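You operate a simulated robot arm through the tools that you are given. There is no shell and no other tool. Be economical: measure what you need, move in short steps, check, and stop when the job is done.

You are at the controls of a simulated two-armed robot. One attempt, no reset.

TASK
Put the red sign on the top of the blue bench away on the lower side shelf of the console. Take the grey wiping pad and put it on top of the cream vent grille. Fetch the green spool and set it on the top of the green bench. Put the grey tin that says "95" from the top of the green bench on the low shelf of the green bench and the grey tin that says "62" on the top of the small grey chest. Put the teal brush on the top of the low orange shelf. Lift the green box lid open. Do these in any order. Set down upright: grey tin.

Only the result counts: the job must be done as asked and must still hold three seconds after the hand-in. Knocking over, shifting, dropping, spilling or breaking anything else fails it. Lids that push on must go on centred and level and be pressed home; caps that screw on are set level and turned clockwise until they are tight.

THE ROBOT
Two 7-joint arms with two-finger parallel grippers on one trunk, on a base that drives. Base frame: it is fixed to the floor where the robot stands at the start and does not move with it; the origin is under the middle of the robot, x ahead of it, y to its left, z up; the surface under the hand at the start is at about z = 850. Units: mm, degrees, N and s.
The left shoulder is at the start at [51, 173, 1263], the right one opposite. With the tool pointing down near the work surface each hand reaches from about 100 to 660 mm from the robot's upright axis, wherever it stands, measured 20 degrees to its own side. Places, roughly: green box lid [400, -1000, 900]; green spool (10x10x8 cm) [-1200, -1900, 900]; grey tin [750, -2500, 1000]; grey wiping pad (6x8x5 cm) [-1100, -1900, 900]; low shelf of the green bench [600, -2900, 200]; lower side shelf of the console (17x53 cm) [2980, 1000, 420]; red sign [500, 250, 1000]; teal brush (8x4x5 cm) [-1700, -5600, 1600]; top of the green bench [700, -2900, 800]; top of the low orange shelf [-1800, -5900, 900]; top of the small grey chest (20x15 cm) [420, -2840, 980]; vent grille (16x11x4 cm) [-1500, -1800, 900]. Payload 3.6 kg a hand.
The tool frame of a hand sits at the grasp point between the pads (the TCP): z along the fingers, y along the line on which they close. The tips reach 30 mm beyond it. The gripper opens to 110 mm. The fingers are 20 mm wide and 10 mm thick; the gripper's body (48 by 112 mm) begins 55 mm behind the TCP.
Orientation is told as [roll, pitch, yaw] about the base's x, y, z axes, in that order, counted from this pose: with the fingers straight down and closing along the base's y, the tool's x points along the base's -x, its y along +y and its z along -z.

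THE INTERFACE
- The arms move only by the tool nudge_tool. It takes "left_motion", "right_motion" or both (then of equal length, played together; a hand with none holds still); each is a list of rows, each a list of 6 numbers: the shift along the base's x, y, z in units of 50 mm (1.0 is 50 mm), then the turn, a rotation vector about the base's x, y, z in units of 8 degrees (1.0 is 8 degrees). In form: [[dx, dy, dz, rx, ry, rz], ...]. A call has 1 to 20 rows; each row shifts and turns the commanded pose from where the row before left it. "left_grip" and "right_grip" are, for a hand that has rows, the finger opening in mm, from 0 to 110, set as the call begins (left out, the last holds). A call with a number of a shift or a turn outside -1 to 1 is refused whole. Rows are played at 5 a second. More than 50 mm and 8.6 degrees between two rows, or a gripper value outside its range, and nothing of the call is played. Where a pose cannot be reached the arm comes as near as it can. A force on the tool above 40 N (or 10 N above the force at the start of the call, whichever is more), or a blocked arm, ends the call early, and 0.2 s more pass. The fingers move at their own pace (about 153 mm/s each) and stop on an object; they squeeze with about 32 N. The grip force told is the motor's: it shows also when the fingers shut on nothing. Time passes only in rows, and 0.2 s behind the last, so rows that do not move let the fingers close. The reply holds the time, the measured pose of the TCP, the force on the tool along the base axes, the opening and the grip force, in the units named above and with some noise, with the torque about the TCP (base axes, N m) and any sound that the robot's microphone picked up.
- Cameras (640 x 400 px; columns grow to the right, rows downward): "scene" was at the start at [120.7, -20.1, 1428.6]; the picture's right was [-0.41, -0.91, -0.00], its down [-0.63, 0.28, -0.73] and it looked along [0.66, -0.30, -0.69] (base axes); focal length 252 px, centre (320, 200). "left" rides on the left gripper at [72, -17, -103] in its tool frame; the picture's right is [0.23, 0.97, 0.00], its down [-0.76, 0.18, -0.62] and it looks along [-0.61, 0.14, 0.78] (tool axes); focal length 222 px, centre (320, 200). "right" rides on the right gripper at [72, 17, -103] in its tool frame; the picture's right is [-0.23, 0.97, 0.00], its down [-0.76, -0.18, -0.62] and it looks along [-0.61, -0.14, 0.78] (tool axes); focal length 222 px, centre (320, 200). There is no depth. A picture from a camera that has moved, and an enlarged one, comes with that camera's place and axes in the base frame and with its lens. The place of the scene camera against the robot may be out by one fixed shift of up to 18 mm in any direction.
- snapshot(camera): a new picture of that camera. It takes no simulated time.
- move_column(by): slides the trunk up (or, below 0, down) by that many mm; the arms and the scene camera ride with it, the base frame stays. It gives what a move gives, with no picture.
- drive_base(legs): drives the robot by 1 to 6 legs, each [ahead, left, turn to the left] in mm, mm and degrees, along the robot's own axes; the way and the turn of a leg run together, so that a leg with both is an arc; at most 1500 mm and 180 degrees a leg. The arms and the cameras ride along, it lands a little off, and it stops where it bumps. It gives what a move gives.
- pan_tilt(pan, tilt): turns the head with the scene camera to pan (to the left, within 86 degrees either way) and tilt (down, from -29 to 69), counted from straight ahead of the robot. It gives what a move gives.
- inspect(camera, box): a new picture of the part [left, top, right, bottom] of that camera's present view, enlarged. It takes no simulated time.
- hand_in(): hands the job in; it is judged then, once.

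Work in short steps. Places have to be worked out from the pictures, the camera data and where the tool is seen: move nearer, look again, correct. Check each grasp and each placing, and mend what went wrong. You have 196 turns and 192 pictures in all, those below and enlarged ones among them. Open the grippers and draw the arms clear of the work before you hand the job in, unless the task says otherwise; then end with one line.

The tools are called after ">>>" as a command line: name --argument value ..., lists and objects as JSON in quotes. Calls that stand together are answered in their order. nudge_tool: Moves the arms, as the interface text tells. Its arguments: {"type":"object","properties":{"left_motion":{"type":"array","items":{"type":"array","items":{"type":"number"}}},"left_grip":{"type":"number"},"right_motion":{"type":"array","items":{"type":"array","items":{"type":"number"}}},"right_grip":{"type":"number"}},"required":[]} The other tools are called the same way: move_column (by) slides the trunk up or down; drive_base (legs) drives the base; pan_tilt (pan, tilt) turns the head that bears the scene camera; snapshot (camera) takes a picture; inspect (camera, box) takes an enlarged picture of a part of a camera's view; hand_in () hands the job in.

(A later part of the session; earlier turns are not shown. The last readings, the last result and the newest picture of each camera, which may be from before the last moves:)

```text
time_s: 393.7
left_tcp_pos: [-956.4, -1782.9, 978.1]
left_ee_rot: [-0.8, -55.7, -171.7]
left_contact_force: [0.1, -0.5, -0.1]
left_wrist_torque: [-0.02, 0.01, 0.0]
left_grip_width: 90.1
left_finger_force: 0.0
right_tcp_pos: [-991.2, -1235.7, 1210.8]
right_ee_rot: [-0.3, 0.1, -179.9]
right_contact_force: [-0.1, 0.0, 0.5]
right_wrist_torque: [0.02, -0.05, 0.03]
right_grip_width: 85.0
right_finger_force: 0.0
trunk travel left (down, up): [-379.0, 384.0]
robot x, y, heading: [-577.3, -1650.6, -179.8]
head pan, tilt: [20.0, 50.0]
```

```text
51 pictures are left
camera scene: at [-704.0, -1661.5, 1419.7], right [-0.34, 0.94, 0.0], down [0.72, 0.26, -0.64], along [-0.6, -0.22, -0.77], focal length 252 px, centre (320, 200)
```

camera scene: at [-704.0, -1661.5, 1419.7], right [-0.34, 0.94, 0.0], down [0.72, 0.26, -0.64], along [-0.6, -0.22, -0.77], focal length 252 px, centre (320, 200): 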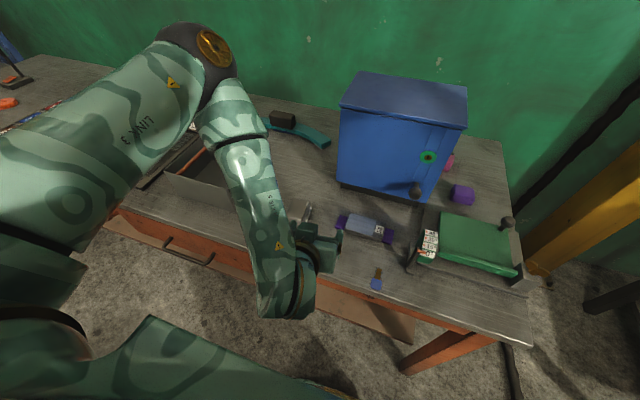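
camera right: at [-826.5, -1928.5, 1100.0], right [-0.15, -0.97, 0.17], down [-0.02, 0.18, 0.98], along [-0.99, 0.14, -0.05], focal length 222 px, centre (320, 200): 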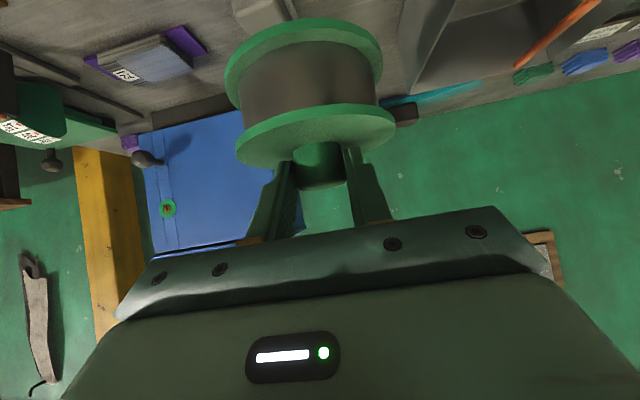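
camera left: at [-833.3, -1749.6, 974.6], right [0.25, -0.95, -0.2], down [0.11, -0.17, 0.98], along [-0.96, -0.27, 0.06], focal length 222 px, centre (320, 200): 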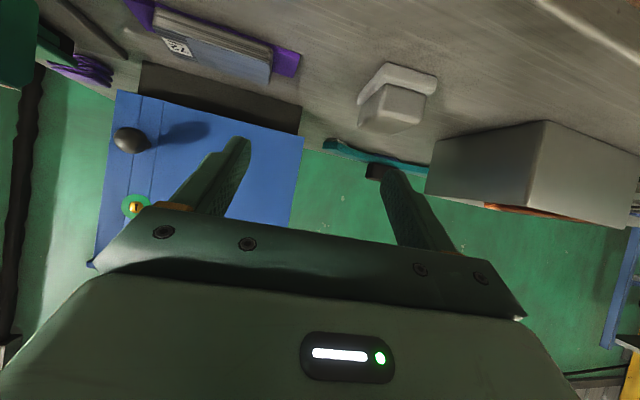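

The hand is too close to the robot for that posture; I'll back the robot off 80 mm and right 120 mm, then re-aim (wrist view puts the pad's near edge at ≈[−1039, −1856]).

>>> drive_base --legs '[[-80, -120, 0]]'

>>> nudge_tool --left_motion '[[-0.3, -0.5, 0, 0, 0, 0.5], [-0.3, -0.5, 0, 0, 0, 0], [-0.3, -0.5, 0, 0, 0, 0], [-0.3, -0.6, -0.2, 0, 0, 0], [-0.4, -0.6, -0.4, 0, 0, 0], [-0.4, -0.6, -0.3, 0, 0, 0], [0, -0.4, 0, 0, 0, 0]]'

>>> snapshot --camera "left"

```text
time_s: 395.0
left_tcp_pos: [-877.7, -1662.6, 977.1]
left_ee_rot: [-0.7, -55.6, -171.8]
left_contact_force: [0.7, -0.5, 0.4]
left_wrist_torque: [-0.02, 0.0, -0.01]
left_grip_width: 89.8
left_finger_force: 0.0
right_tcp_pos: [-909.7, -1114.0, 1209.4]
right_ee_rot: [-0.1, 0.0, -179.9]
right_contact_force: [-0.1, 0.7, -0.5]
right_wrist_torque: [-0.04, 0.01, 0.02]
right_grip_width: 85.0
right_finger_force: 0.1
trunk travel left (down, up): [-379.0, 384.0]
robot x, y, heading: [-497.7, -1529.4, -179.9]
head pan, tilt: [20.0, 50.0]
```

```text
time_s: 396.6
left_tcp_pos: [-882.1, -1736.4, 949.0]
left_ee_rot: [-0.8, -55.8, -167.6]
left_contact_force: [0.1, 0.1, 0.5]
left_wrist_torque: [0.0, 0.03, 0.0]
left_grip_width: 89.9
left_finger_force: 0.2
left hand out of reach, approached as far as the arm can: row 3, 4, 5, 6, 7
right_tcp_pos: [-910.6, -1116.6, 1211.4]
right_ee_rot: [-0.3, 0.0, -179.9]
right_contact_force: [-0.7, 0.0, 0.0]
right_wrist_torque: [-0.01, 0.03, -0.03]
right_grip_width: 84.9
right_finger_force: 0.1
trunk travel left (down, up): [-379.0, 384.0]
robot x, y, heading: [-494.5, -1524.9, -179.8]
head pan, tilt: [20.0, 50.0]
```

```text
50 pictures are left
camera left: at [-760.7, -1692.6, 947.3], right [0.32, -0.93, -0.2], down [0.12, -0.16, 0.98], along [-0.94, -0.34, 0.06], focal length 222 px, centre (320, 200)
```

left: 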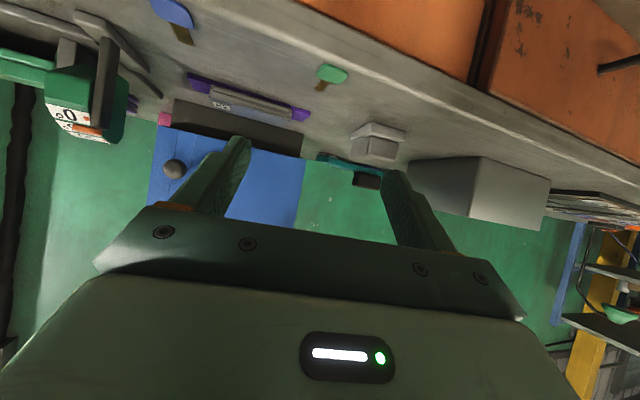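

The tilt must be made out to the side, as I did with the right hand. I'll bring the left hand upright, move it out to lateral ≈400, then tilt there.

>>> nudge_tool --left_motion '[[0.2, 0, 0.6, 0.18, -0.85, 0], [0.1, 0, 0.6, 0.18, -0.85, 0], [0, 0, 0.6, 0.18, -0.85, 0], [0, 0, 0.6, 0.18, -0.85, 0], [0, 0, 0.4, 0.18, -0.85, 0], [0, -0.3, 0, 0.18, -0.85, 0], [-0.3, -0.5, 0, 0.18, -0.85, 0], [-0.3, -0.6, 0, 0.12, -0.6, -0.5], [-0.3, -0.7, 0, 0, 0, -0.5], [-0.3, -0.7, 0, 0, 0, -0.5], [-0.3, -0.7, 0, 0, 0, 0], [0, -0.7, 0, 0, 0, 0]]'

>>> snapshot --camera "scene"

```text
time_s: 398.0
left_tcp_pos: [-797.3, -1632.0, 1049.3]
left_ee_rot: [-0.8, -18.7, -167.8]
left_contact_force: [-5.3, -0.8, 1.1]
left_wrist_torque: [0.2, -0.64, 0.05]
left_grip_width: 90.0
left_finger_force: 0.1
left hand out of reach, approached as far as the arm can: row 1, 2, 3, 4, 5, 6
right_tcp_pos: [-910.1, -1115.7, 1210.5]
right_ee_rot: [-0.1, 0.1, -179.9]
right_contact_force: [-0.1, 0.1, -0.1]
right_wrist_torque: [0.02, 0.02, 0.01]
right_grip_width: 84.9
right_finger_force: 0.0
trunk travel left (down, up): [-379.0, 384.0]
robot x, y, heading: [-493.4, -1529.1, -180.0]
head pan, tilt: [20.0, 50.0]
stopped in row 6 (left hand): the force on the tool passed its limit at 81 N (the readings are from after the stop); the commanded pose is now the measured one
```

```text
49 pictures are left
camera scene: at [-624.6, -1542.8, 1419.5], right [-0.34, 0.94, 0.0], down [0.72, 0.26, -0.64], along [-0.6, -0.22, -0.77], focal length 252 px, centre (320, 200)
```

scene: 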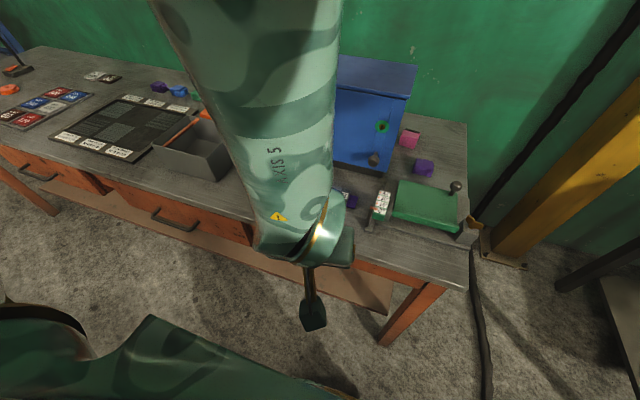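

The hand touched the robot's own body. Move it outward and ahead, away from the chest, then finish straightening.

>>> nudge_tool --left_motion '[[-0.5, -0.3, 0, 0, 0, 0], [-0.4, -0.6, 0, 0, 0, 0], [-0.3, -0.7, 0.1, 0.15, -0.6, 0], [-0.3, -0.7, 0.1, 0.15, -0.6, -0.3], [-0.2, -0.7, 0.1, 0.15, -0.6, -0.5], [0, -0.7, 0.1, 0.1, -0.5, -0.5], [0, -0.7, 0, 0, 0, -0.3], [0, -0.7, 0, 0, 0, 0], [0, -0.5, 0, 0, 0, 0]]'

>>> snapshot --camera "scene"

```text
time_s: 398.7
left_tcp_pos: [-796.3, -1629.8, 1053.8]
left_ee_rot: [-1.1, -18.6, -167.8]
left_contact_force: [-1.7, 0.1, 0.4]
left_wrist_torque: [0.01, -0.21, 0.02]
left_grip_width: 90.3
left_finger_force: 0.1
left hand out of reach, approached as far as the arm can: row 1, 2, 3
right_tcp_pos: [-909.6, -1114.7, 1211.3]
right_ee_rot: [-0.2, 0.0, -180.0]
right_contact_force: [0.4, 0.5, 0.1]
right_wrist_torque: [0.01, 0.0, 0.01]
right_grip_width: 85.1
right_finger_force: 0.1
trunk travel left (down, up): [-379.0, 384.0]
robot x, y, heading: [-497.7, -1527.8, -179.7]
head pan, tilt: [20.0, 50.0]
stopped in row 3 (left hand): the force on the tool passed its limit at 70 N (the readings are from after the stop); the commanded pose is now the measured one
```

```text
48 pictures are left
camera scene: at [-623.2, -1541.9, 1419.7], right [-0.35, 0.94, 0.0], down [0.72, 0.27, -0.64], along [-0.6, -0.22, -0.77], focal length 252 px, centre (320, 200)
```

scene: 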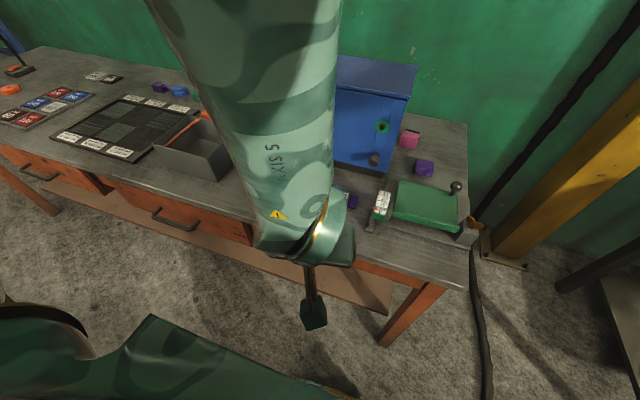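

The wrist is wound up against its clockwise limit — that is the jam. I'll unwind it counter-clockwise.

>>> nudge_tool --left_motion '[[0, 0, 0, 0, 0, 1], [0, 0, 0, 0, 0, 1], [0, 0, 0, 0, 0, 1], [-0.3, -0.3, 0, 0, 0, 1], [-0.3, -0.3, 0, 0, 0, 1], [-0.3, -0.3, 0, 0, 0, 1], [-0.3, -0.3, 0, 0, 0, 1], [-0.3, -0.3, 0, 0, 0, 1], [-0.3, -0.3, 0, 0, 0, 1], [-0.3, -0.3, 0, 0, 0, 1], [0, 0, 0, 0, 0, 1], [0, 0, 0, 0, 0, 1], [0, 0, 0, 0, 0, 1], [0, 0, 0, 0, 0, 1], [0, 0, 0, 0, 0, 1], [0, 0, 0, 0, 0, 1], [0, 0, 0, 0, 0, 1], [0, 0, 0, 0, 0, 1], [0, 0, 0, 0, 0, 1], [0, 0, 0, 0, 0, 1]]'

```text
time_s: 402.9
left_tcp_pos: [-874.0, -1747.2, 1025.0]
left_ee_rot: [-1.1, -18.5, -7.7]
left_contact_force: [-0.2, -0.3, 0.3]
left_wrist_torque: [0.03, 0.01, -0.03]
left_grip_width: 90.0
left_finger_force: 0.0
left hand out of reach, approached as far as the arm can: row 1, 2, 3, 4
right_tcp_pos: [-910.5, -1116.3, 1211.9]
right_ee_rot: [-0.2, 0.1, -179.8]
right_contact_force: [0.0, 0.3, -1.1]
right_wrist_torque: [0.01, -0.02, 0.0]
right_grip_width: 85.0
right_finger_force: 0.0
trunk travel left (down, up): [-379.0, 384.0]
robot x, y, heading: [-494.7, -1534.9, -179.7]
head pan, tilt: [20.0, 50.0]
```

Freed. Continue unwinding while moving outward.

>>> nudge_tool --left_motion '[[0, -0.18, 0, 0, 0, 1], [0, -0.18, 0, 0, 0, 1], [0, -0.18, 0, 0, 0, 1], [0, -0.18, 0, 0, 0, 1], [0, -0.18, 0, 0, 0, 1], [0, -0.18, 0, 0, 0, 1], [0, -0.18, 0.1, 0, 0, 1], [0, -0.18, 0.1, 0, 0, 1], [0, -0.18, 0.1, 0, 0, 1], [0, -0.18, 0.1, 0, 0, 1], [0, -0.18, 0.1, 0, 0, 1], [0, -0.18, 0.1, 0, 0, 1], [0, -0.18, 0, 0, 0, 1], [0, -0.18, 0, 0, 0, 1], [0, -0.18, 0, 0, 0, 1], [0, -0.18, 0, 0, 0, 1], [0, -0.18, 0, 0, 0, 1], [0, -0.18, 0, 0, 0, 1], [0, -0.18, 0, 0, 0, 1], [0, -0.18, 0, 0, 0, 1]]'

>>> snapshot --camera "scene"

```text
time_s: 407.1
left_tcp_pos: [-872.3, -1926.8, 1054.3]
left_ee_rot: [-1.2, -18.5, 152.4]
left_contact_force: [-1.1, 0.1, 0.1]
left_wrist_torque: [0.03, 0.0, -0.01]
left_grip_width: 90.2
left_finger_force: 0.1
right_tcp_pos: [-910.2, -1115.9, 1209.8]
right_ee_rot: [-0.1, -0.1, -179.9]
right_contact_force: [-0.9, -1.2, 0.5]
right_wrist_torque: [0.02, 0.02, 0.01]
right_grip_width: 84.9
right_finger_force: 0.0
trunk travel left (down, up): [-379.0, 384.0]
robot x, y, heading: [-497.3, -1527.0, -179.8]
head pan, tilt: [20.0, 50.0]
```

```text
47 pictures are left
camera scene: at [-623.4, -1542.2, 1419.7], right [-0.34, 0.94, 0.0], down [0.72, 0.26, -0.64], along [-0.6, -0.22, -0.77], focal length 252 px, centre (320, 200)
```

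scene: 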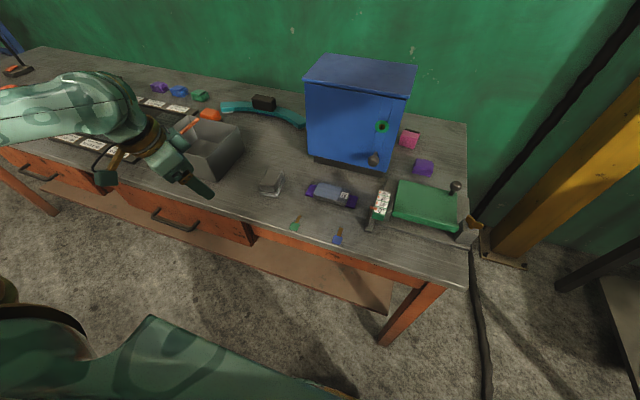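

The left arm is fully free now with its elbow outward. Shift the base slightly and go to the tilted pre-grasp at the pad's near end.

>>> drive_base --legs '[[43, -60, 0]]'

>>> nudge_tool --left_motion '[[-0.11, 0.03, -0.2, 0, 0, 0.89], [-0.11, 0.03, -0.2, 0, 0, 0.89], [-0.11, 0.03, -0.2, 0, 0, 0.89], [-0.11, 0.03, -0.2, 0, 0, 0.89], [-0.11, 0.03, -0.2, 0, 0, 0.89], [-0.11, 0.03, -0.2, -0.105, 0.76, 0], [-0.11, 0.03, -0.2, -0.105, 0.76, 0], [-0.11, 0.03, -0.2, -0.105, 0.76, 0], [-0.11, 0.03, -0.2, -0.105, 0.76, 0], [-0.11, 0.03, -0.2, -0.105, 0.76, 0], [-0.11, 0.03, -0.2, -0.105, 0.76, 0]]'

>>> snapshot --camera "left"

```text
time_s: 408.1
left_tcp_pos: [-917.4, -1867.7, 1054.3]
left_ee_rot: [-1.1, -18.3, 152.0]
left_contact_force: [-0.9, 0.7, 0.1]
left_wrist_torque: [-0.04, -0.04, -0.01]
left_grip_width: 89.9
left_finger_force: 0.0
right_tcp_pos: [-953.4, -1054.5, 1209.4]
right_ee_rot: [-0.2, 0.1, -179.9]
right_contact_force: [0.7, 0.2, -0.1]
right_wrist_torque: [-0.02, -0.02, 0.0]
right_grip_width: 85.2
right_finger_force: 0.0
trunk travel left (down, up): [-379.0, 384.0]
robot x, y, heading: [-532.8, -1469.2, -179.9]
head pan, tilt: [20.0, 50.0]
```

```text
time_s: 410.5
left_tcp_pos: [-976.6, -1852.3, 944.4]
left_ee_rot: [-1.2, -55.4, -172.4]
left_contact_force: [-0.3, 0.7, -0.5]
left_wrist_torque: [-0.01, -0.03, 0.02]
left_grip_width: 89.9
left_finger_force: 0.1
right_tcp_pos: [-952.9, -1056.5, 1210.2]
right_ee_rot: [-0.2, 0.0, -179.9]
right_contact_force: [0.0, 0.2, 0.0]
right_wrist_torque: [-0.05, 0.0, 0.02]
right_grip_width: 84.9
right_finger_force: 0.0
trunk travel left (down, up): [-379.0, 384.0]
robot x, y, heading: [-543.3, -1470.5, -179.8]
head pan, tilt: [20.0, 50.0]
```

```text
46 pictures are left
camera left: at [-851.8, -1818.4, 943.1], right [0.24, -0.95, -0.2], down [0.1, -0.18, 0.98], along [-0.96, -0.26, 0.05], focal length 222 px, centre (320, 200)
```

left: 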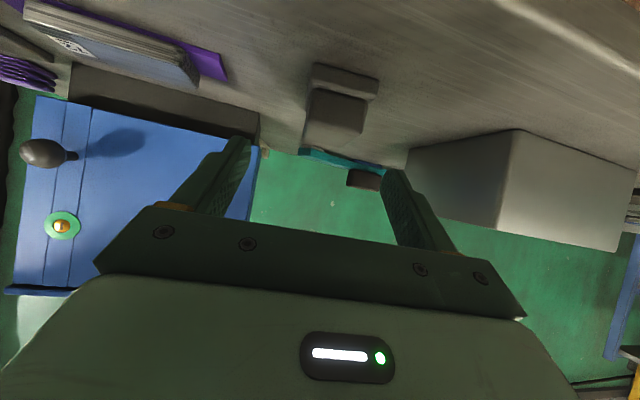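

Good view: near edge at [−1038, −1867], axis about 14° left. Align yaw and approach along the fingers.

>>> nudge_tool --left_motion '[[0, 0, -0.44, 0, 0, 0.8], [-0.4, -0.1, -0.3, 0, 0, 0], [-0.4, -0.1, -0.3, 0, 0, 0], [-0.45, -0.12, -0.28, 0, 0, 0], [0, 0, 0, 0, 0, 0]]'

>>> snapshot --camera "left"

>>> inspect --camera "scene" --box '[160, 100, 340, 240]'

```text
time_s: 411.7
left_tcp_pos: [-1038.0, -1867.7, 879.5]
left_ee_rot: [-1.0, -55.3, -166.0]
left_contact_force: [0.1, -0.3, -0.1]
left_wrist_torque: [-0.01, 0.03, 0.0]
left_grip_width: 90.1
left_finger_force: 0.0
right_tcp_pos: [-952.7, -1056.8, 1211.1]
right_ee_rot: [-0.2, -0.1, -179.9]
right_contact_force: [0.6, 1.2, -0.4]
right_wrist_torque: [0.01, -0.03, 0.0]
right_grip_width: 84.8
right_finger_force: 0.0
trunk travel left (down, up): [-379.0, 384.0]
robot x, y, heading: [-538.0, -1467.3, -179.8]
head pan, tilt: [20.0, 50.0]
```

```text
45 pictures are left
camera left: at [-918.8, -1820.8, 878.3], right [0.35, -0.92, -0.2], down [0.12, -0.16, 0.98], along [-0.93, -0.37, 0.05], focal length 222 px, centre (320, 200)
```

left: 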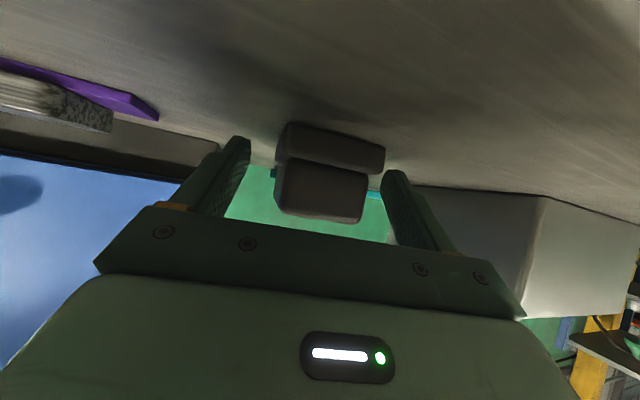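

```text
2.86 times, centred on (250, 170) of scene
camera zoom: at [-666.3, -1482.4, 1419.7], right [-0.34, 0.94, 0.0], down [0.72, 0.26, -0.64], along [-0.6, -0.22, -0.77], focal length 720 px, centre (520, 286)
```

zoom: 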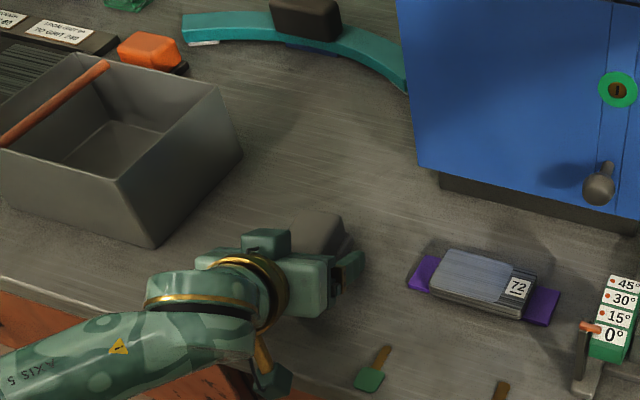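

The fingers straddle the pad's near end with ~25 mm overlap. Close and test-lift.

>>> nudge_tool --left_motion '[[-0.08, -0.02, 0, 0, 0, 0], [0, 0, 0, 0, 0, 0], [0, 0, 0, 0, 0, 0], [0, 0, 0, 0, 0, 0]]' --left_grip 0

>>> nudge_tool --left_motion '[[0, 0, 0.1, 0, 0, 0], [0, 0, 0.2, 0, 0, 0], [0, 0, 0.3, 0, 0, 0], [0, 0, 0, 0, 0, 0]]'

>>> snapshot --camera "left"

```text
time_s: 412.7
left_tcp_pos: [-1043.0, -1868.0, 878.9]
left_ee_rot: [-1.1, -55.4, -165.8]
left_contact_force: [0.0, -0.8, 0.3]
left_wrist_torque: [-0.03, -0.03, -0.02]
left_grip_width: 54.8
left_finger_force: 31.9
right_tcp_pos: [-953.4, -1056.6, 1210.0]
right_ee_rot: [-0.3, 0.1, -179.8]
right_contact_force: [0.4, -0.4, -0.3]
right_wrist_torque: [-0.01, -0.01, -0.01]
right_grip_width: 85.1
right_finger_force: 0.0
trunk travel left (down, up): [-379.0, 384.0]
robot x, y, heading: [-541.0, -1470.4, -180.0]
head pan, tilt: [20.0, 50.0]
```

```text
time_s: 413.7
left_tcp_pos: [-1043.1, -1869.4, 908.4]
left_ee_rot: [-1.1, -55.3, -165.8]
left_contact_force: [0.0, -0.3, -0.4]
left_wrist_torque: [0.01, 0.03, 0.01]
left_grip_width: 55.0
left_finger_force: 32.6
right_tcp_pos: [-954.3, -1056.6, 1209.8]
right_ee_rot: [-0.2, 0.1, -179.9]
right_contact_force: [0.0, -0.4, 0.3]
right_wrist_torque: [0.04, 0.0, -0.01]
right_grip_width: 84.8
right_finger_force: 0.1
trunk travel left (down, up): [-379.0, 384.0]
robot x, y, heading: [-539.0, -1470.5, -179.9]
head pan, tilt: [20.0, 50.0]
```

```text
43 pictures are left
camera left: at [-923.2, -1821.6, 908.0], right [0.35, -0.92, -0.2], down [0.12, -0.16, 0.98], along [-0.93, -0.36, 0.05], focal length 222 px, centre (320, 200)
```

left: 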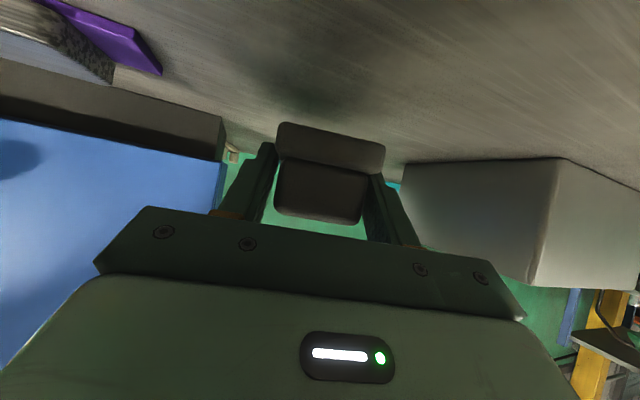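

Pad held firmly (55 mm). Raise it, then reposition the robot to heading ≈150° in front-left of the cabinet for the diagonal approach to the grille.

>>> nudge_tool --left_motion '[[0, 0, 0.3, 0, 0, 0], [0, 0, 0.4, 0, 0, 0], [0, 0, 0.4, 0, 0, 0], [0, 0, 0.4, 0, 0, 0], [0, 0, 0.4, 0, 0, 0], [0, 0, 0.3, 0, 0, 0]]'

>>> drive_base --legs '[[-60, 390, 0], [0, 0, -30], [200, 115, 0]]'

>>> pan_tilt --pan 12 --tilt 35

>>> snapshot --camera "scene"

```text
time_s: 415.1
left_tcp_pos: [-1042.1, -1868.7, 1018.9]
left_ee_rot: [-1.0, -55.3, -166.0]
left_contact_force: [-1.0, 0.6, -0.1]
left_wrist_torque: [-0.01, -0.02, -0.01]
left_grip_width: 54.7
left_finger_force: 32.0
right_tcp_pos: [-952.9, -1057.3, 1211.4]
right_ee_rot: [-0.2, 0.0, -179.8]
right_contact_force: [0.5, 0.3, -0.2]
right_wrist_torque: [-0.03, -0.03, 0.01]
right_grip_width: 85.0
right_finger_force: 0.0
trunk travel left (down, up): [-379.0, 384.0]
robot x, y, heading: [-536.0, -1472.8, -179.6]
head pan, tilt: [20.0, 50.0]
```

```text
time_s: 420.4
left_tcp_pos: [-1346.8, -1949.2, 1018.3]
left_ee_rot: [-1.0, -55.3, 164.0]
left_contact_force: [-0.7, -0.3, -0.4]
left_wrist_torque: [-0.03, -0.03, -0.02]
left_grip_width: 54.9
left_finger_force: 32.0
right_tcp_pos: [-863.2, -1291.7, 1211.8]
right_ee_rot: [-0.2, 0.1, 150.1]
right_contact_force: [-0.3, -0.1, -0.9]
right_wrist_torque: [-0.03, -0.01, 0.01]
right_grip_width: 84.9
right_finger_force: 0.0
trunk travel left (down, up): [-379.0, 384.0]
robot x, y, heading: [-711.3, -1856.7, 149.8]
head pan, tilt: [20.0, 50.0]
```

```text
time_s: 421.1
left_tcp_pos: [-1346.0, -1949.6, 1017.9]
left_ee_rot: [-1.0, -55.2, 164.1]
left_contact_force: [0.3, 0.0, -0.4]
left_wrist_torque: [0.01, 0.0, -0.04]
left_grip_width: 54.9
left_finger_force: 32.1
right_tcp_pos: [-861.8, -1291.0, 1210.4]
right_ee_rot: [-0.1, -0.1, 150.1]
right_contact_force: [-0.6, 1.1, -1.7]
right_wrist_torque: [0.02, -0.01, 0.0]
right_grip_width: 84.9
right_finger_force: 0.0
trunk travel left (down, up): [-379.0, 384.0]
robot x, y, heading: [-707.6, -1858.5, 149.8]
head pan, tilt: [12.0, 35.0]
```

```text
42 pictures are left
camera scene: at [-842.4, -1791.2, 1441.4], right [0.31, 0.95, 0.0], down [0.55, -0.18, -0.82], along [-0.78, 0.25, -0.57], focal length 252 px, centre (320, 200)
```

scene: 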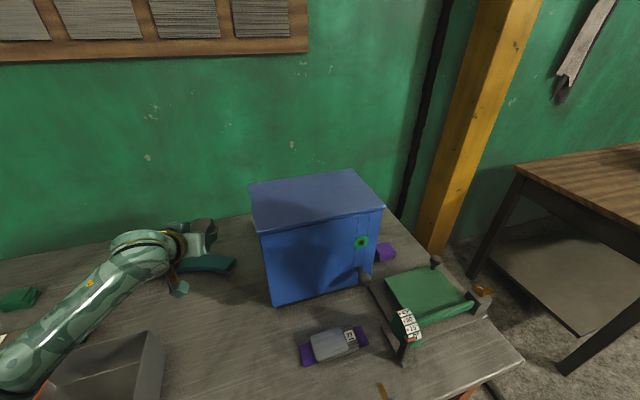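

The arm sits ideally, free of the cabinet. I'll turn the hand toward the grille (heading ≈140°) and look with the wrist camera.

>>> nudge_tool --left_motion '[[-0.2, 0.3, 0, 0, 0, -0.8], [-0.2, 0.3, 0, 0, 0, -0.8], [-0.2, 0.3, 0, 0, 0, -0.7], [-0.2, 0.3, 0, 0, 0, -0.7]]'

>>> snapshot --camera "left"

```text
time_s: 422.1
left_tcp_pos: [-1386.1, -1889.3, 1017.7]
left_ee_rot: [-1.0, -55.2, 139.9]
left_contact_force: [0.9, -0.3, -0.4]
left_wrist_torque: [0.01, -0.01, 0.01]
left_grip_width: 54.7
left_finger_force: 32.7
right_tcp_pos: [-862.3, -1291.0, 1210.0]
right_ee_rot: [-0.1, 0.1, 150.0]
right_contact_force: [-1.5, 0.6, 0.1]
right_wrist_torque: [-0.03, 0.01, 0.05]
right_grip_width: 85.0
right_finger_force: 0.2
trunk travel left (down, up): [-379.0, 384.0]
robot x, y, heading: [-712.0, -1855.7, 149.8]
head pan, tilt: [12.0, 35.0]
```

```text
41 pictures are left
camera left: at [-1278.9, -1957.9, 1017.3], right [-0.54, -0.82, -0.2], down [-0.06, -0.19, 0.98], along [-0.84, 0.54, 0.05], focal length 222 px, centre (320, 200)
```

left: 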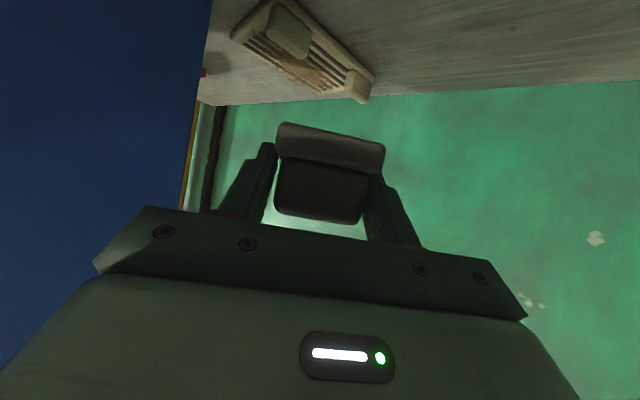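

The grille is clear in view. Enlarge it.

>>> inspect --camera "left" --box '[200, 0, 400, 125]'

```text
3.20 times, centred on (300, 62) of left
camera zoom: at [-1278.9, -1957.9, 1017.3], right [-0.54, -0.82, -0.2], down [-0.06, -0.19, 0.98], along [-0.84, 0.54, 0.05], focal length 711 px, centre (384, 640)
```

zoom: 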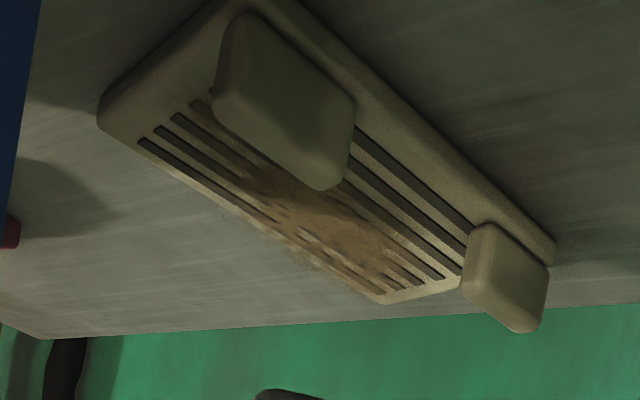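

Grille plate centre is about [−1495, −1755] with two raised blocks on its left edge; pad target centre [−1497, −1748]. Move the TCP to [−1469, −1771] at height.

>>> nudge_tool --left_motion '[[-0.28, 0.39, 0, 0, 0, 0], [-0.28, 0.39, 0, 0, 0, 0], [-0.28, 0.39, 0, 0, 0, 0], [-0.28, 0.39, 0, 0, 0, 0], [-0.28, 0.4, 0, 0, 0, 0], [-0.26, 0.4, 0, 0, 0, 0], [0, 0, -0.5, 0, 0, 0]]'

>>> snapshot --camera "left"

>>> inspect --camera "scene" --box '[140, 140, 340, 300]'

```text
time_s: 423.7
left_tcp_pos: [-1470.2, -1771.0, 993.5]
left_ee_rot: [-1.0, -55.4, 140.0]
left_contact_force: [-0.3, 0.2, -0.8]
left_wrist_torque: [-0.02, -0.05, 0.0]
left_grip_width: 54.7
left_finger_force: 31.9
right_tcp_pos: [-862.2, -1292.2, 1209.8]
right_ee_rot: [-0.2, 0.2, 150.0]
right_contact_force: [0.8, -0.7, 0.4]
right_wrist_torque: [-0.01, 0.0, 0.0]
right_grip_width: 85.0
right_finger_force: 0.1
trunk travel left (down, up): [-379.0, 384.0]
robot x, y, heading: [-707.2, -1856.4, 150.2]
head pan, tilt: [12.0, 35.0]
```

```text
39 pictures are left
camera left: at [-1361.7, -1840.2, 993.1], right [-0.54, -0.82, -0.2], down [-0.06, -0.19, 0.98], along [-0.84, 0.54, 0.05], focal length 222 px, centre (320, 200)
```

left: 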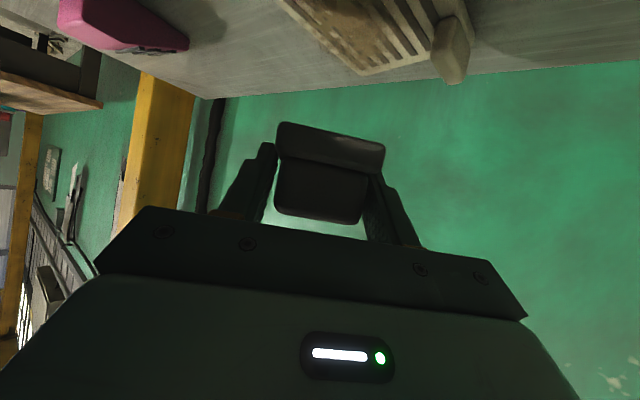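

```text
2.50 times, centred on (240, 220) of scene
camera zoom: at [-843.0, -1791.7, 1441.4], right [0.31, 0.95, 0.0], down [0.55, -0.18, -0.82], along [-0.78, 0.25, -0.57], focal length 630 px, centre (520, 150)
```

zoom: 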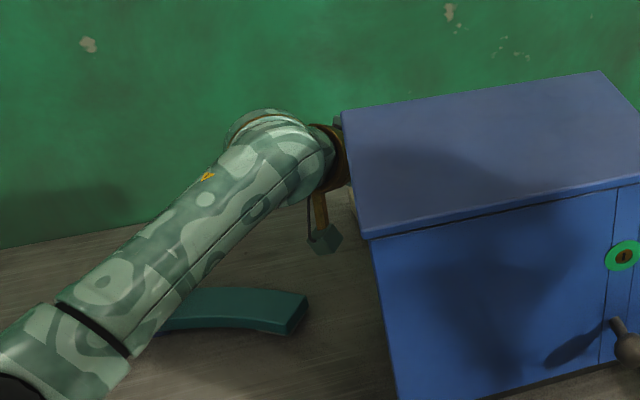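

Reached with room to spare. Lower: 75 mm, then small steps until contact.

>>> nudge_tool --left_motion '[[0, 0, -0.4, 0, 0, 0], [0, 0, -0.5, 0, 0, 0], [0, 0, -0.4, 0, 0, 0], [0, 0, -0.1, 0, 0, 0], [0, 0, -0.05, 0, 0, 0], [0, 0, -0.05, 0, 0, 0], [0, 0, -0.05, 0, 0, 0], [0, 0, -0.05, 0, 0, 0], [0, 0, -0.05, 0, 0, 0], [0, 0, -0.05, 0, 0, 0], [0, 0, -0.05, 0, 0, 0], [0, 0, -0.05, 0, 0, 0]]'

>>> snapshot --camera "left"

```text
time_s: 426.3
left_tcp_pos: [-1466.9, -1770.8, 905.3]
left_ee_rot: [-0.8, -55.5, 139.8]
left_contact_force: [-0.7, 0.9, 22.2]
left_wrist_torque: [-0.29, -0.16, 0.02]
left_grip_width: 55.5
left_finger_force: 31.0
right_tcp_pos: [-859.1, -1291.7, 1211.0]
right_ee_rot: [0.0, 0.0, 150.0]
right_contact_force: [-0.4, 0.4, 0.0]
right_wrist_torque: [0.04, 0.0, -0.02]
right_grip_width: 84.9
right_finger_force: 0.0
trunk travel left (down, up): [-379.0, 384.0]
robot x, y, heading: [-711.2, -1855.3, 150.0]
head pan, tilt: [12.0, 35.0]
```

```text
37 pictures are left
camera left: at [-1359.7, -1839.1, 904.1], right [-0.54, -0.82, -0.2], down [-0.06, -0.19, 0.98], along [-0.84, 0.54, 0.05], focal length 222 px, centre (320, 200)
```

left: 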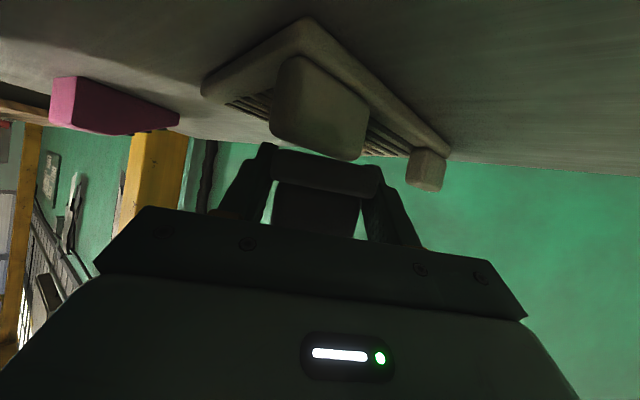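

Contact came a bit early: the pad's near end caught the raised block. I'll lift 25 mm, shift 20 mm along the grille, and lower again.

>>> nudge_tool --left_motion '[[0, 0, 0.5, 0, 0, 0], [-0.22, -0.03, 0, 0, 0, 0], [-0.22, -0.03, 0, 0, 0, 0], [0, 0, -0.3, 0, 0, 0]]'

>>> snapshot --camera "left"

```text
time_s: 427.3
left_tcp_pos: [-1491.5, -1775.5, 912.6]
left_ee_rot: [-1.0, -55.3, 140.0]
left_contact_force: [0.2, -0.9, -0.9]
left_wrist_torque: [0.01, -0.02, -0.02]
left_grip_width: 55.2
left_finger_force: 31.9
right_tcp_pos: [-860.6, -1291.7, 1210.9]
right_ee_rot: [-0.2, 0.0, 150.1]
right_contact_force: [0.4, -0.5, -0.2]
right_wrist_torque: [-0.02, 0.03, -0.02]
right_grip_width: 84.9
right_finger_force: 0.0
trunk travel left (down, up): [-379.0, 384.0]
robot x, y, heading: [-711.6, -1858.5, 150.2]
head pan, tilt: [12.0, 35.0]
```

```text
36 pictures are left
camera left: at [-1383.7, -1843.0, 912.4], right [-0.54, -0.82, -0.2], down [-0.06, -0.19, 0.98], along [-0.84, 0.54, 0.05], focal length 222 px, centre (320, 200)
```

left: 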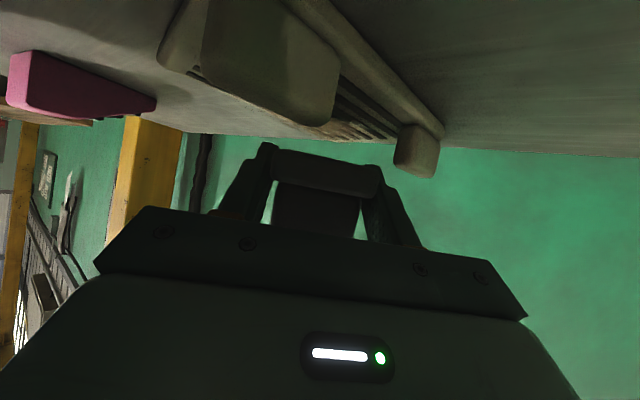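

The pad pitched nose-down slightly in the grip; lowering onto the plate will level it. Lower in small steps.

>>> nudge_tool --left_motion '[[0, 0, -0.05, 0, 0, 0], [0, 0, -0.05, 0, 0, 0], [0, 0, -0.05, 0, 0, 0], [0, 0, -0.05, 0, 0, 0], [0, 0, -0.05, 0, 0, 0], [0, 0, -0.05, 0, 0, 0]]'

>>> snapshot --camera "left"

```text
time_s: 428.7
left_tcp_pos: [-1489.9, -1773.9, 899.7]
left_ee_rot: [-1.0, -55.4, 140.0]
left_contact_force: [-0.8, 0.2, 0.5]
left_wrist_torque: [-0.02, -0.04, 0.06]
left_grip_width: 55.1
left_finger_force: 32.1
right_tcp_pos: [-862.3, -1291.5, 1209.8]
right_ee_rot: [-0.2, 0.1, 150.1]
right_contact_force: [0.0, 0.3, 0.7]
right_wrist_torque: [-0.02, -0.03, 0.01]
right_grip_width: 84.9
right_finger_force: 0.1
trunk travel left (down, up): [-379.0, 384.0]
robot x, y, heading: [-709.3, -1858.9, 150.2]
head pan, tilt: [12.0, 35.0]
```

```text
35 pictures are left
camera left: at [-1383.8, -1842.9, 897.7], right [-0.54, -0.82, -0.2], down [-0.06, -0.19, 0.98], along [-0.84, 0.54, 0.05], focal length 222 px, centre (320, 200)
```

left: 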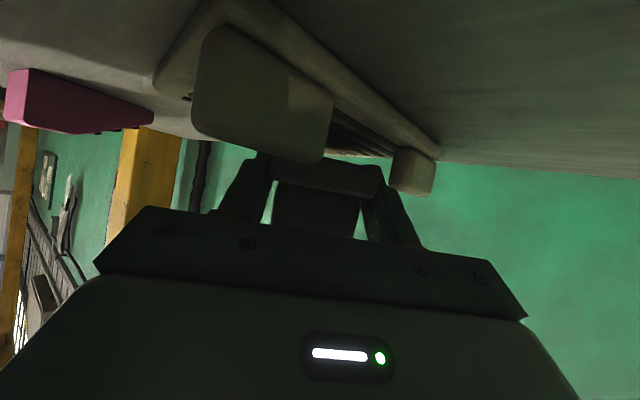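

Still no contact; continue down carefully to at most z≈886.

>>> nudge_tool --left_motion '[[0, 0, -0.04, 0, 0, 0], [0, 0, -0.04, 0, 0, 0], [0, 0, -0.04, 0, 0, 0], [0, 0, -0.04, 0, 0, 0], [0, 0, -0.04, 0, 0, 0], [0, 0, -0.04, 0, 0, 0]]'

>>> inspect --camera "left" --box '[180, 80, 460, 260]'

```text
time_s: 430.1
left_tcp_pos: [-1490.4, -1774.2, 888.1]
left_ee_rot: [-1.0, -55.5, 140.0]
left_contact_force: [-1.1, -0.3, 5.8]
left_wrist_torque: [0.11, 0.41, 0.08]
left_grip_width: 55.0
left_finger_force: 31.4
right_tcp_pos: [-861.8, -1291.0, 1211.1]
right_ee_rot: [-0.2, 0.1, 150.1]
right_contact_force: [-0.2, 0.7, -0.9]
right_wrist_torque: [-0.03, 0.06, -0.02]
right_grip_width: 84.9
right_finger_force: 0.0
trunk travel left (down, up): [-379.0, 384.0]
robot x, y, heading: [-707.7, -1852.8, 150.1]
head pan, tilt: [12.0, 35.0]
```

```text
2.22 times, centred on (320, 170) of left
camera zoom: at [-1383.9, -1843.0, 887.3], right [-0.54, -0.82, -0.2], down [-0.06, -0.2, 0.98], along [-0.84, 0.54, 0.06], focal length 494 px, centre (320, 267)
```

zoom: 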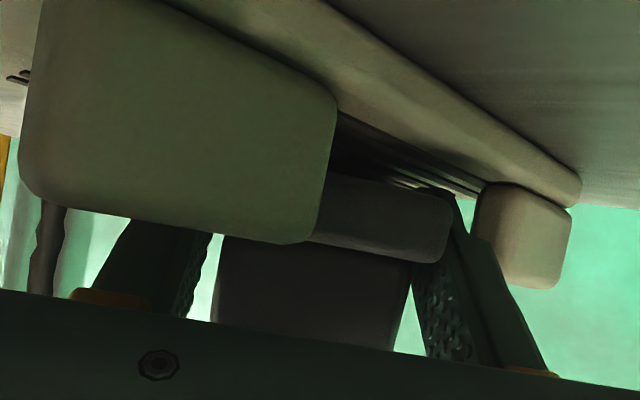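

Light contact (6 N); the pad lies over the slats clear of both blocks. Release gently and look.

>>> nudge_tool --left_motion '[[0, 0, 0, 0, 0, 0], [0, 0, 0, 0, 0, 0], [0, 0, 0, 0, 0, 0]]' --left_grip 74

>>> inspect --camera "left" --box '[180, 80, 460, 260]'

```text
time_s: 430.9
left_tcp_pos: [-1489.9, -1773.0, 886.5]
left_ee_rot: [-0.9, -55.4, 139.9]
left_contact_force: [0.1, 3.1, 1.1]
left_wrist_torque: [-0.2, -0.25, 0.01]
left_grip_width: 72.2
left_finger_force: 0.1
right_tcp_pos: [-861.9, -1291.5, 1209.2]
right_ee_rot: [-0.2, -0.1, 150.0]
right_contact_force: [0.1, 0.9, 0.5]
right_wrist_torque: [0.04, -0.02, 0.03]
right_grip_width: 85.0
right_finger_force: 0.0
trunk travel left (down, up): [-379.0, 384.0]
robot x, y, heading: [-709.6, -1856.7, 150.1]
head pan, tilt: [12.0, 35.0]
```

```text
2.22 times, centred on (320, 170) of left
camera zoom: at [-1383.1, -1842.2, 886.5], right [-0.54, -0.82, -0.2], down [-0.06, -0.19, 0.98], along [-0.84, 0.54, 0.05], focal length 494 px, centre (320, 267)
```

zoom: 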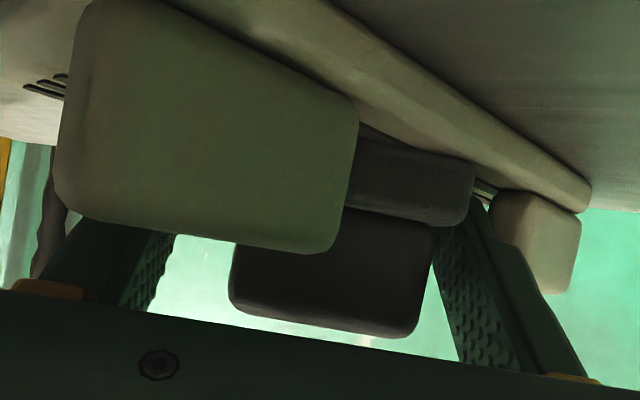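

The pad has settled flat on the grille. A finger lightly touches something at full width, so I'll narrow a little and lift straight up, then back.

>>> nudge_tool --left_motion '[[0, 0, 0.04, 0, 0, 0], [0, 0, 0.2, 0, 0, 0], [0, 0, 0.5, 0, 0, 0], [0.3, -0.25, 0.6, 0, 0, 0], [0.4, -0.35, 0.5, 0, 0, 0]]' --left_grip 67

>>> snapshot --camera "left"

```text
time_s: 432.1
left_tcp_pos: [-1455.5, -1805.0, 979.3]
left_ee_rot: [-1.2, -55.3, 140.1]
left_contact_force: [-0.1, 0.9, -0.7]
left_wrist_torque: [0.01, 0.04, -0.05]
left_grip_width: 67.1
left_finger_force: 0.1
right_tcp_pos: [-861.4, -1292.3, 1211.5]
right_ee_rot: [-0.2, 0.0, 150.1]
right_contact_force: [0.4, 0.0, 0.2]
right_wrist_torque: [0.02, 0.01, -0.04]
right_grip_width: 85.0
right_finger_force: 0.0
trunk travel left (down, up): [-379.0, 384.0]
robot x, y, heading: [-710.8, -1855.9, 150.1]
head pan, tilt: [12.0, 35.0]
```

```text
32 pictures are left
camera left: at [-1347.4, -1872.4, 977.9], right [-0.54, -0.82, -0.2], down [-0.06, -0.19, 0.98], along [-0.84, 0.54, 0.05], focal length 222 px, centre (320, 200)
```

left: 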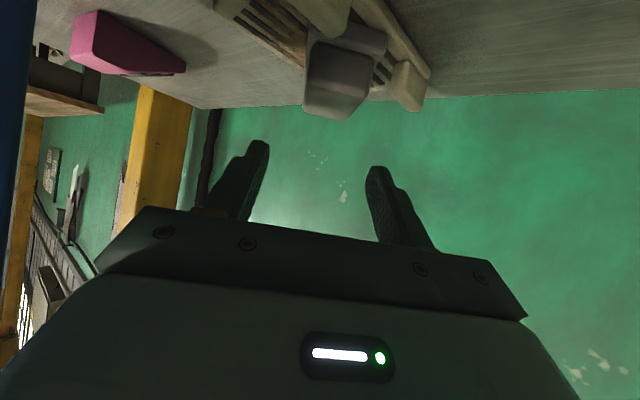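

Pad task done. Retract the left hand, back off, and look along −y toward the brush area.

>>> nudge_tool --left_motion '[[0.5, -0.4, 0.5, 0, 0, 0], [0.5, -0.4, 0.6, 0, 0, 0], [0.5, -0.4, 0.6, 0, 0, 0], [0.4, -0.3, 0.7, 0, 0, 0]]'

>>> drive_base --legs '[[-310, 0, 0], [0, 0, 30]]'

>>> pan_tilt --pan 80 --tilt 12

>>> snapshot --camera "scene"

```text
time_s: 433.1
left_tcp_pos: [-1358.5, -1880.5, 1099.7]
left_ee_rot: [-1.0, -55.3, 140.0]
left_contact_force: [0.0, -0.1, -1.0]
left_wrist_torque: [-0.02, 0.02, 0.01]
left_grip_width: 67.4
left_finger_force: 0.2
right_tcp_pos: [-861.4, -1292.8, 1210.5]
right_ee_rot: [-0.2, 0.0, 150.0]
right_contact_force: [0.5, 0.1, 0.0]
right_wrist_torque: [0.01, -0.01, 0.0]
right_grip_width: 84.8
right_finger_force: 0.1
trunk travel left (down, up): [-379.0, 384.0]
robot x, y, heading: [-706.3, -1857.4, 149.9]
head pan, tilt: [12.0, 35.0]
```

```text
time_s: 436.7
left_tcp_pos: [-990.2, -2358.6, 1099.6]
left_ee_rot: [-0.9, -55.3, 170.3]
left_contact_force: [-0.4, -0.8, -0.3]
left_wrist_torque: [-0.04, 0.01, 0.0]
left_grip_width: 67.0
left_finger_force: 0.1
right_tcp_pos: [-855.6, -1600.6, 1210.6]
right_ee_rot: [-0.2, 0.1, -179.8]
right_contact_force: [-0.9, -0.7, -0.2]
right_wrist_torque: [0.03, 0.01, 0.0]
right_grip_width: 85.1
right_finger_force: 0.1
trunk travel left (down, up): [-379.0, 384.0]
robot x, y, heading: [-442.3, -2019.0, -179.7]
head pan, tilt: [12.0, 35.0]
```

```text
time_s: 438.1
left_tcp_pos: [-991.9, -2359.4, 1098.9]
left_ee_rot: [-1.0, -55.3, 170.1]
left_contact_force: [0.3, 0.5, 0.5]
left_wrist_torque: [-0.02, 0.0, 0.0]
left_grip_width: 66.9
left_finger_force: 0.1
right_tcp_pos: [-856.1, -1600.0, 1210.3]
right_ee_rot: [-0.2, 0.1, -179.7]
right_contact_force: [-0.1, -0.4, 0.7]
right_wrist_torque: [0.03, 0.02, 0.0]
right_grip_width: 85.3
right_finger_force: 0.2
trunk travel left (down, up): [-379.0, 384.0]
robot x, y, heading: [-441.4, -2014.4, -179.8]
head pan, tilt: [80.0, 12.0]
```

```text
31 pictures are left
camera scene: at [-511.4, -2091.1, 1478.3], right [-0.99, 0.17, 0.0], down [0.04, 0.21, -0.98], along [-0.17, -0.96, -0.21], focal length 252 px, centre (320, 200)
```

scene: 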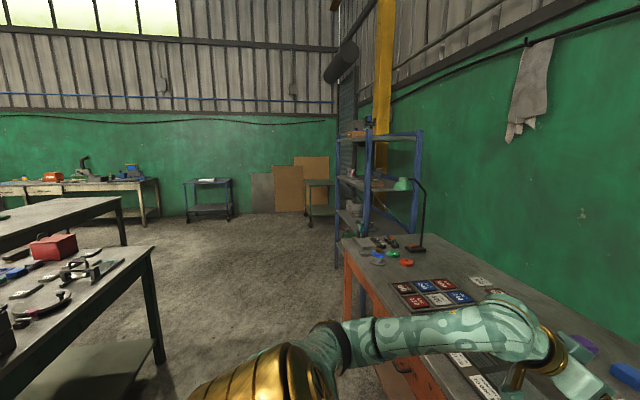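

The aisle is clear. I'll slide along −y to about y=−4900 and look at the tall blue shelf.

>>> drive_base --legs '[[0, 1450, 0], [0, 1450, 0]]'

>>> pan_tilt --pan 30 --tilt 10

>>> snapshot --camera "scene"

```text
time_s: 452.1
left_tcp_pos: [-974.7, -5257.7, 1098.9]
left_ee_rot: [-1.0, -55.3, 170.7]
left_contact_force: [0.2, 0.6, -0.1]
left_wrist_torque: [-0.03, -0.02, -0.01]
left_grip_width: 67.2
left_finger_force: 0.1
right_tcp_pos: [-846.4, -4497.0, 1210.9]
right_ee_rot: [-0.1, 0.0, -179.2]
right_contact_force: [0.0, 0.1, -0.7]
right_wrist_torque: [0.01, 0.03, -0.02]
right_grip_width: 85.1
right_finger_force: 0.0
trunk travel left (down, up): [-379.0, 384.0]
robot x, y, heading: [-425.9, -4906.4, -179.2]
head pan, tilt: [80.0, 12.0]
```

```text
time_s: 453.2
left_tcp_pos: [-974.7, -5257.2, 1099.9]
left_ee_rot: [-1.0, -55.4, 170.7]
left_contact_force: [-1.3, -0.1, -1.0]
left_wrist_torque: [0.01, 0.0, 0.0]
left_grip_width: 67.2
left_finger_force: 0.1
right_tcp_pos: [-846.1, -4497.4, 1210.8]
right_ee_rot: [-0.1, 0.1, -179.3]
right_contact_force: [0.4, -0.4, 0.1]
right_wrist_torque: [-0.02, 0.0, -0.01]
right_grip_width: 84.9
right_finger_force: 0.0
trunk travel left (down, up): [-379.0, 384.0]
robot x, y, heading: [-428.7, -4908.3, -179.2]
head pan, tilt: [30.0, 10.0]
```

```text
30 pictures are left
camera scene: at [-562.8, -4940.0, 1481.5], right [-0.51, 0.86, 0.0], down [0.15, 0.09, -0.98], along [-0.85, -0.5, -0.17], focal length 252 px, centre (320, 200)
```

scene: 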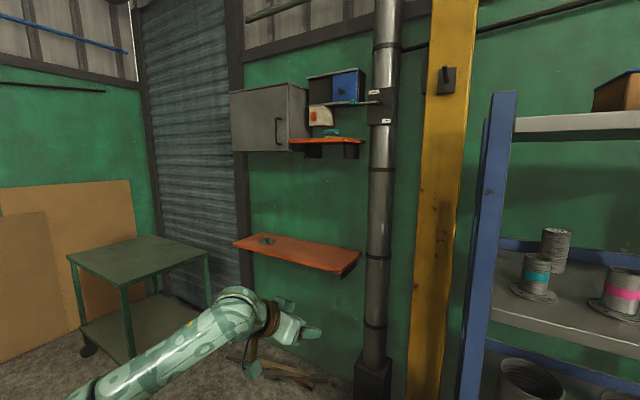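

There: a high orange bracket shelf with the teal brush, and the low orange shelf beneath. Zoom in.

>>> inspect --camera "scene" --box '[220, 50, 420, 175]'

>>> inspect --camera "scene" --box '[220, 200, 400, 312]'

```text
3.20 times, centred on (320, 112) of scene
camera zoom: at [-562.8, -4940.0, 1481.5], right [-0.51, 0.86, 0.0], down [0.15, 0.09, -0.98], along [-0.85, -0.5, -0.17], focal length 807 px, centre (320, 480)
```

zoom: 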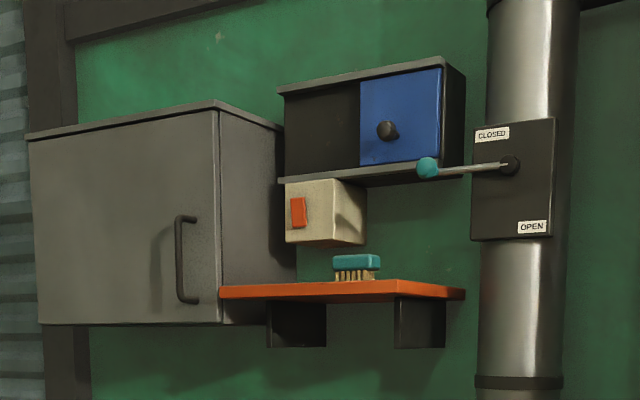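

```text
3.56 times, centred on (310, 256) of scene
camera zoom: at [-562.8, -4940.0, 1481.5], right [-0.51, 0.86, 0.0], down [0.15, 0.09, -0.98], along [-0.85, -0.5, -0.17], focal length 897 px, centre (356, 1)
```

zoom: 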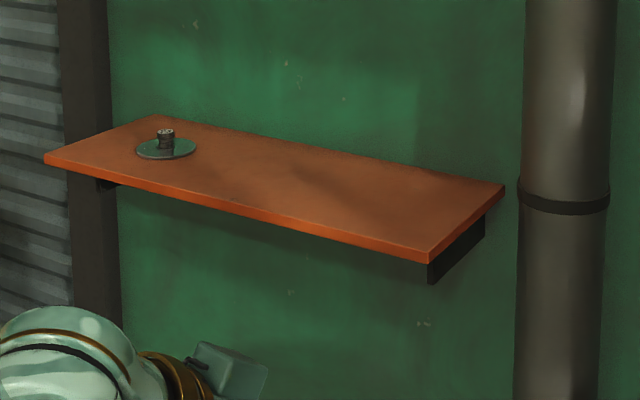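

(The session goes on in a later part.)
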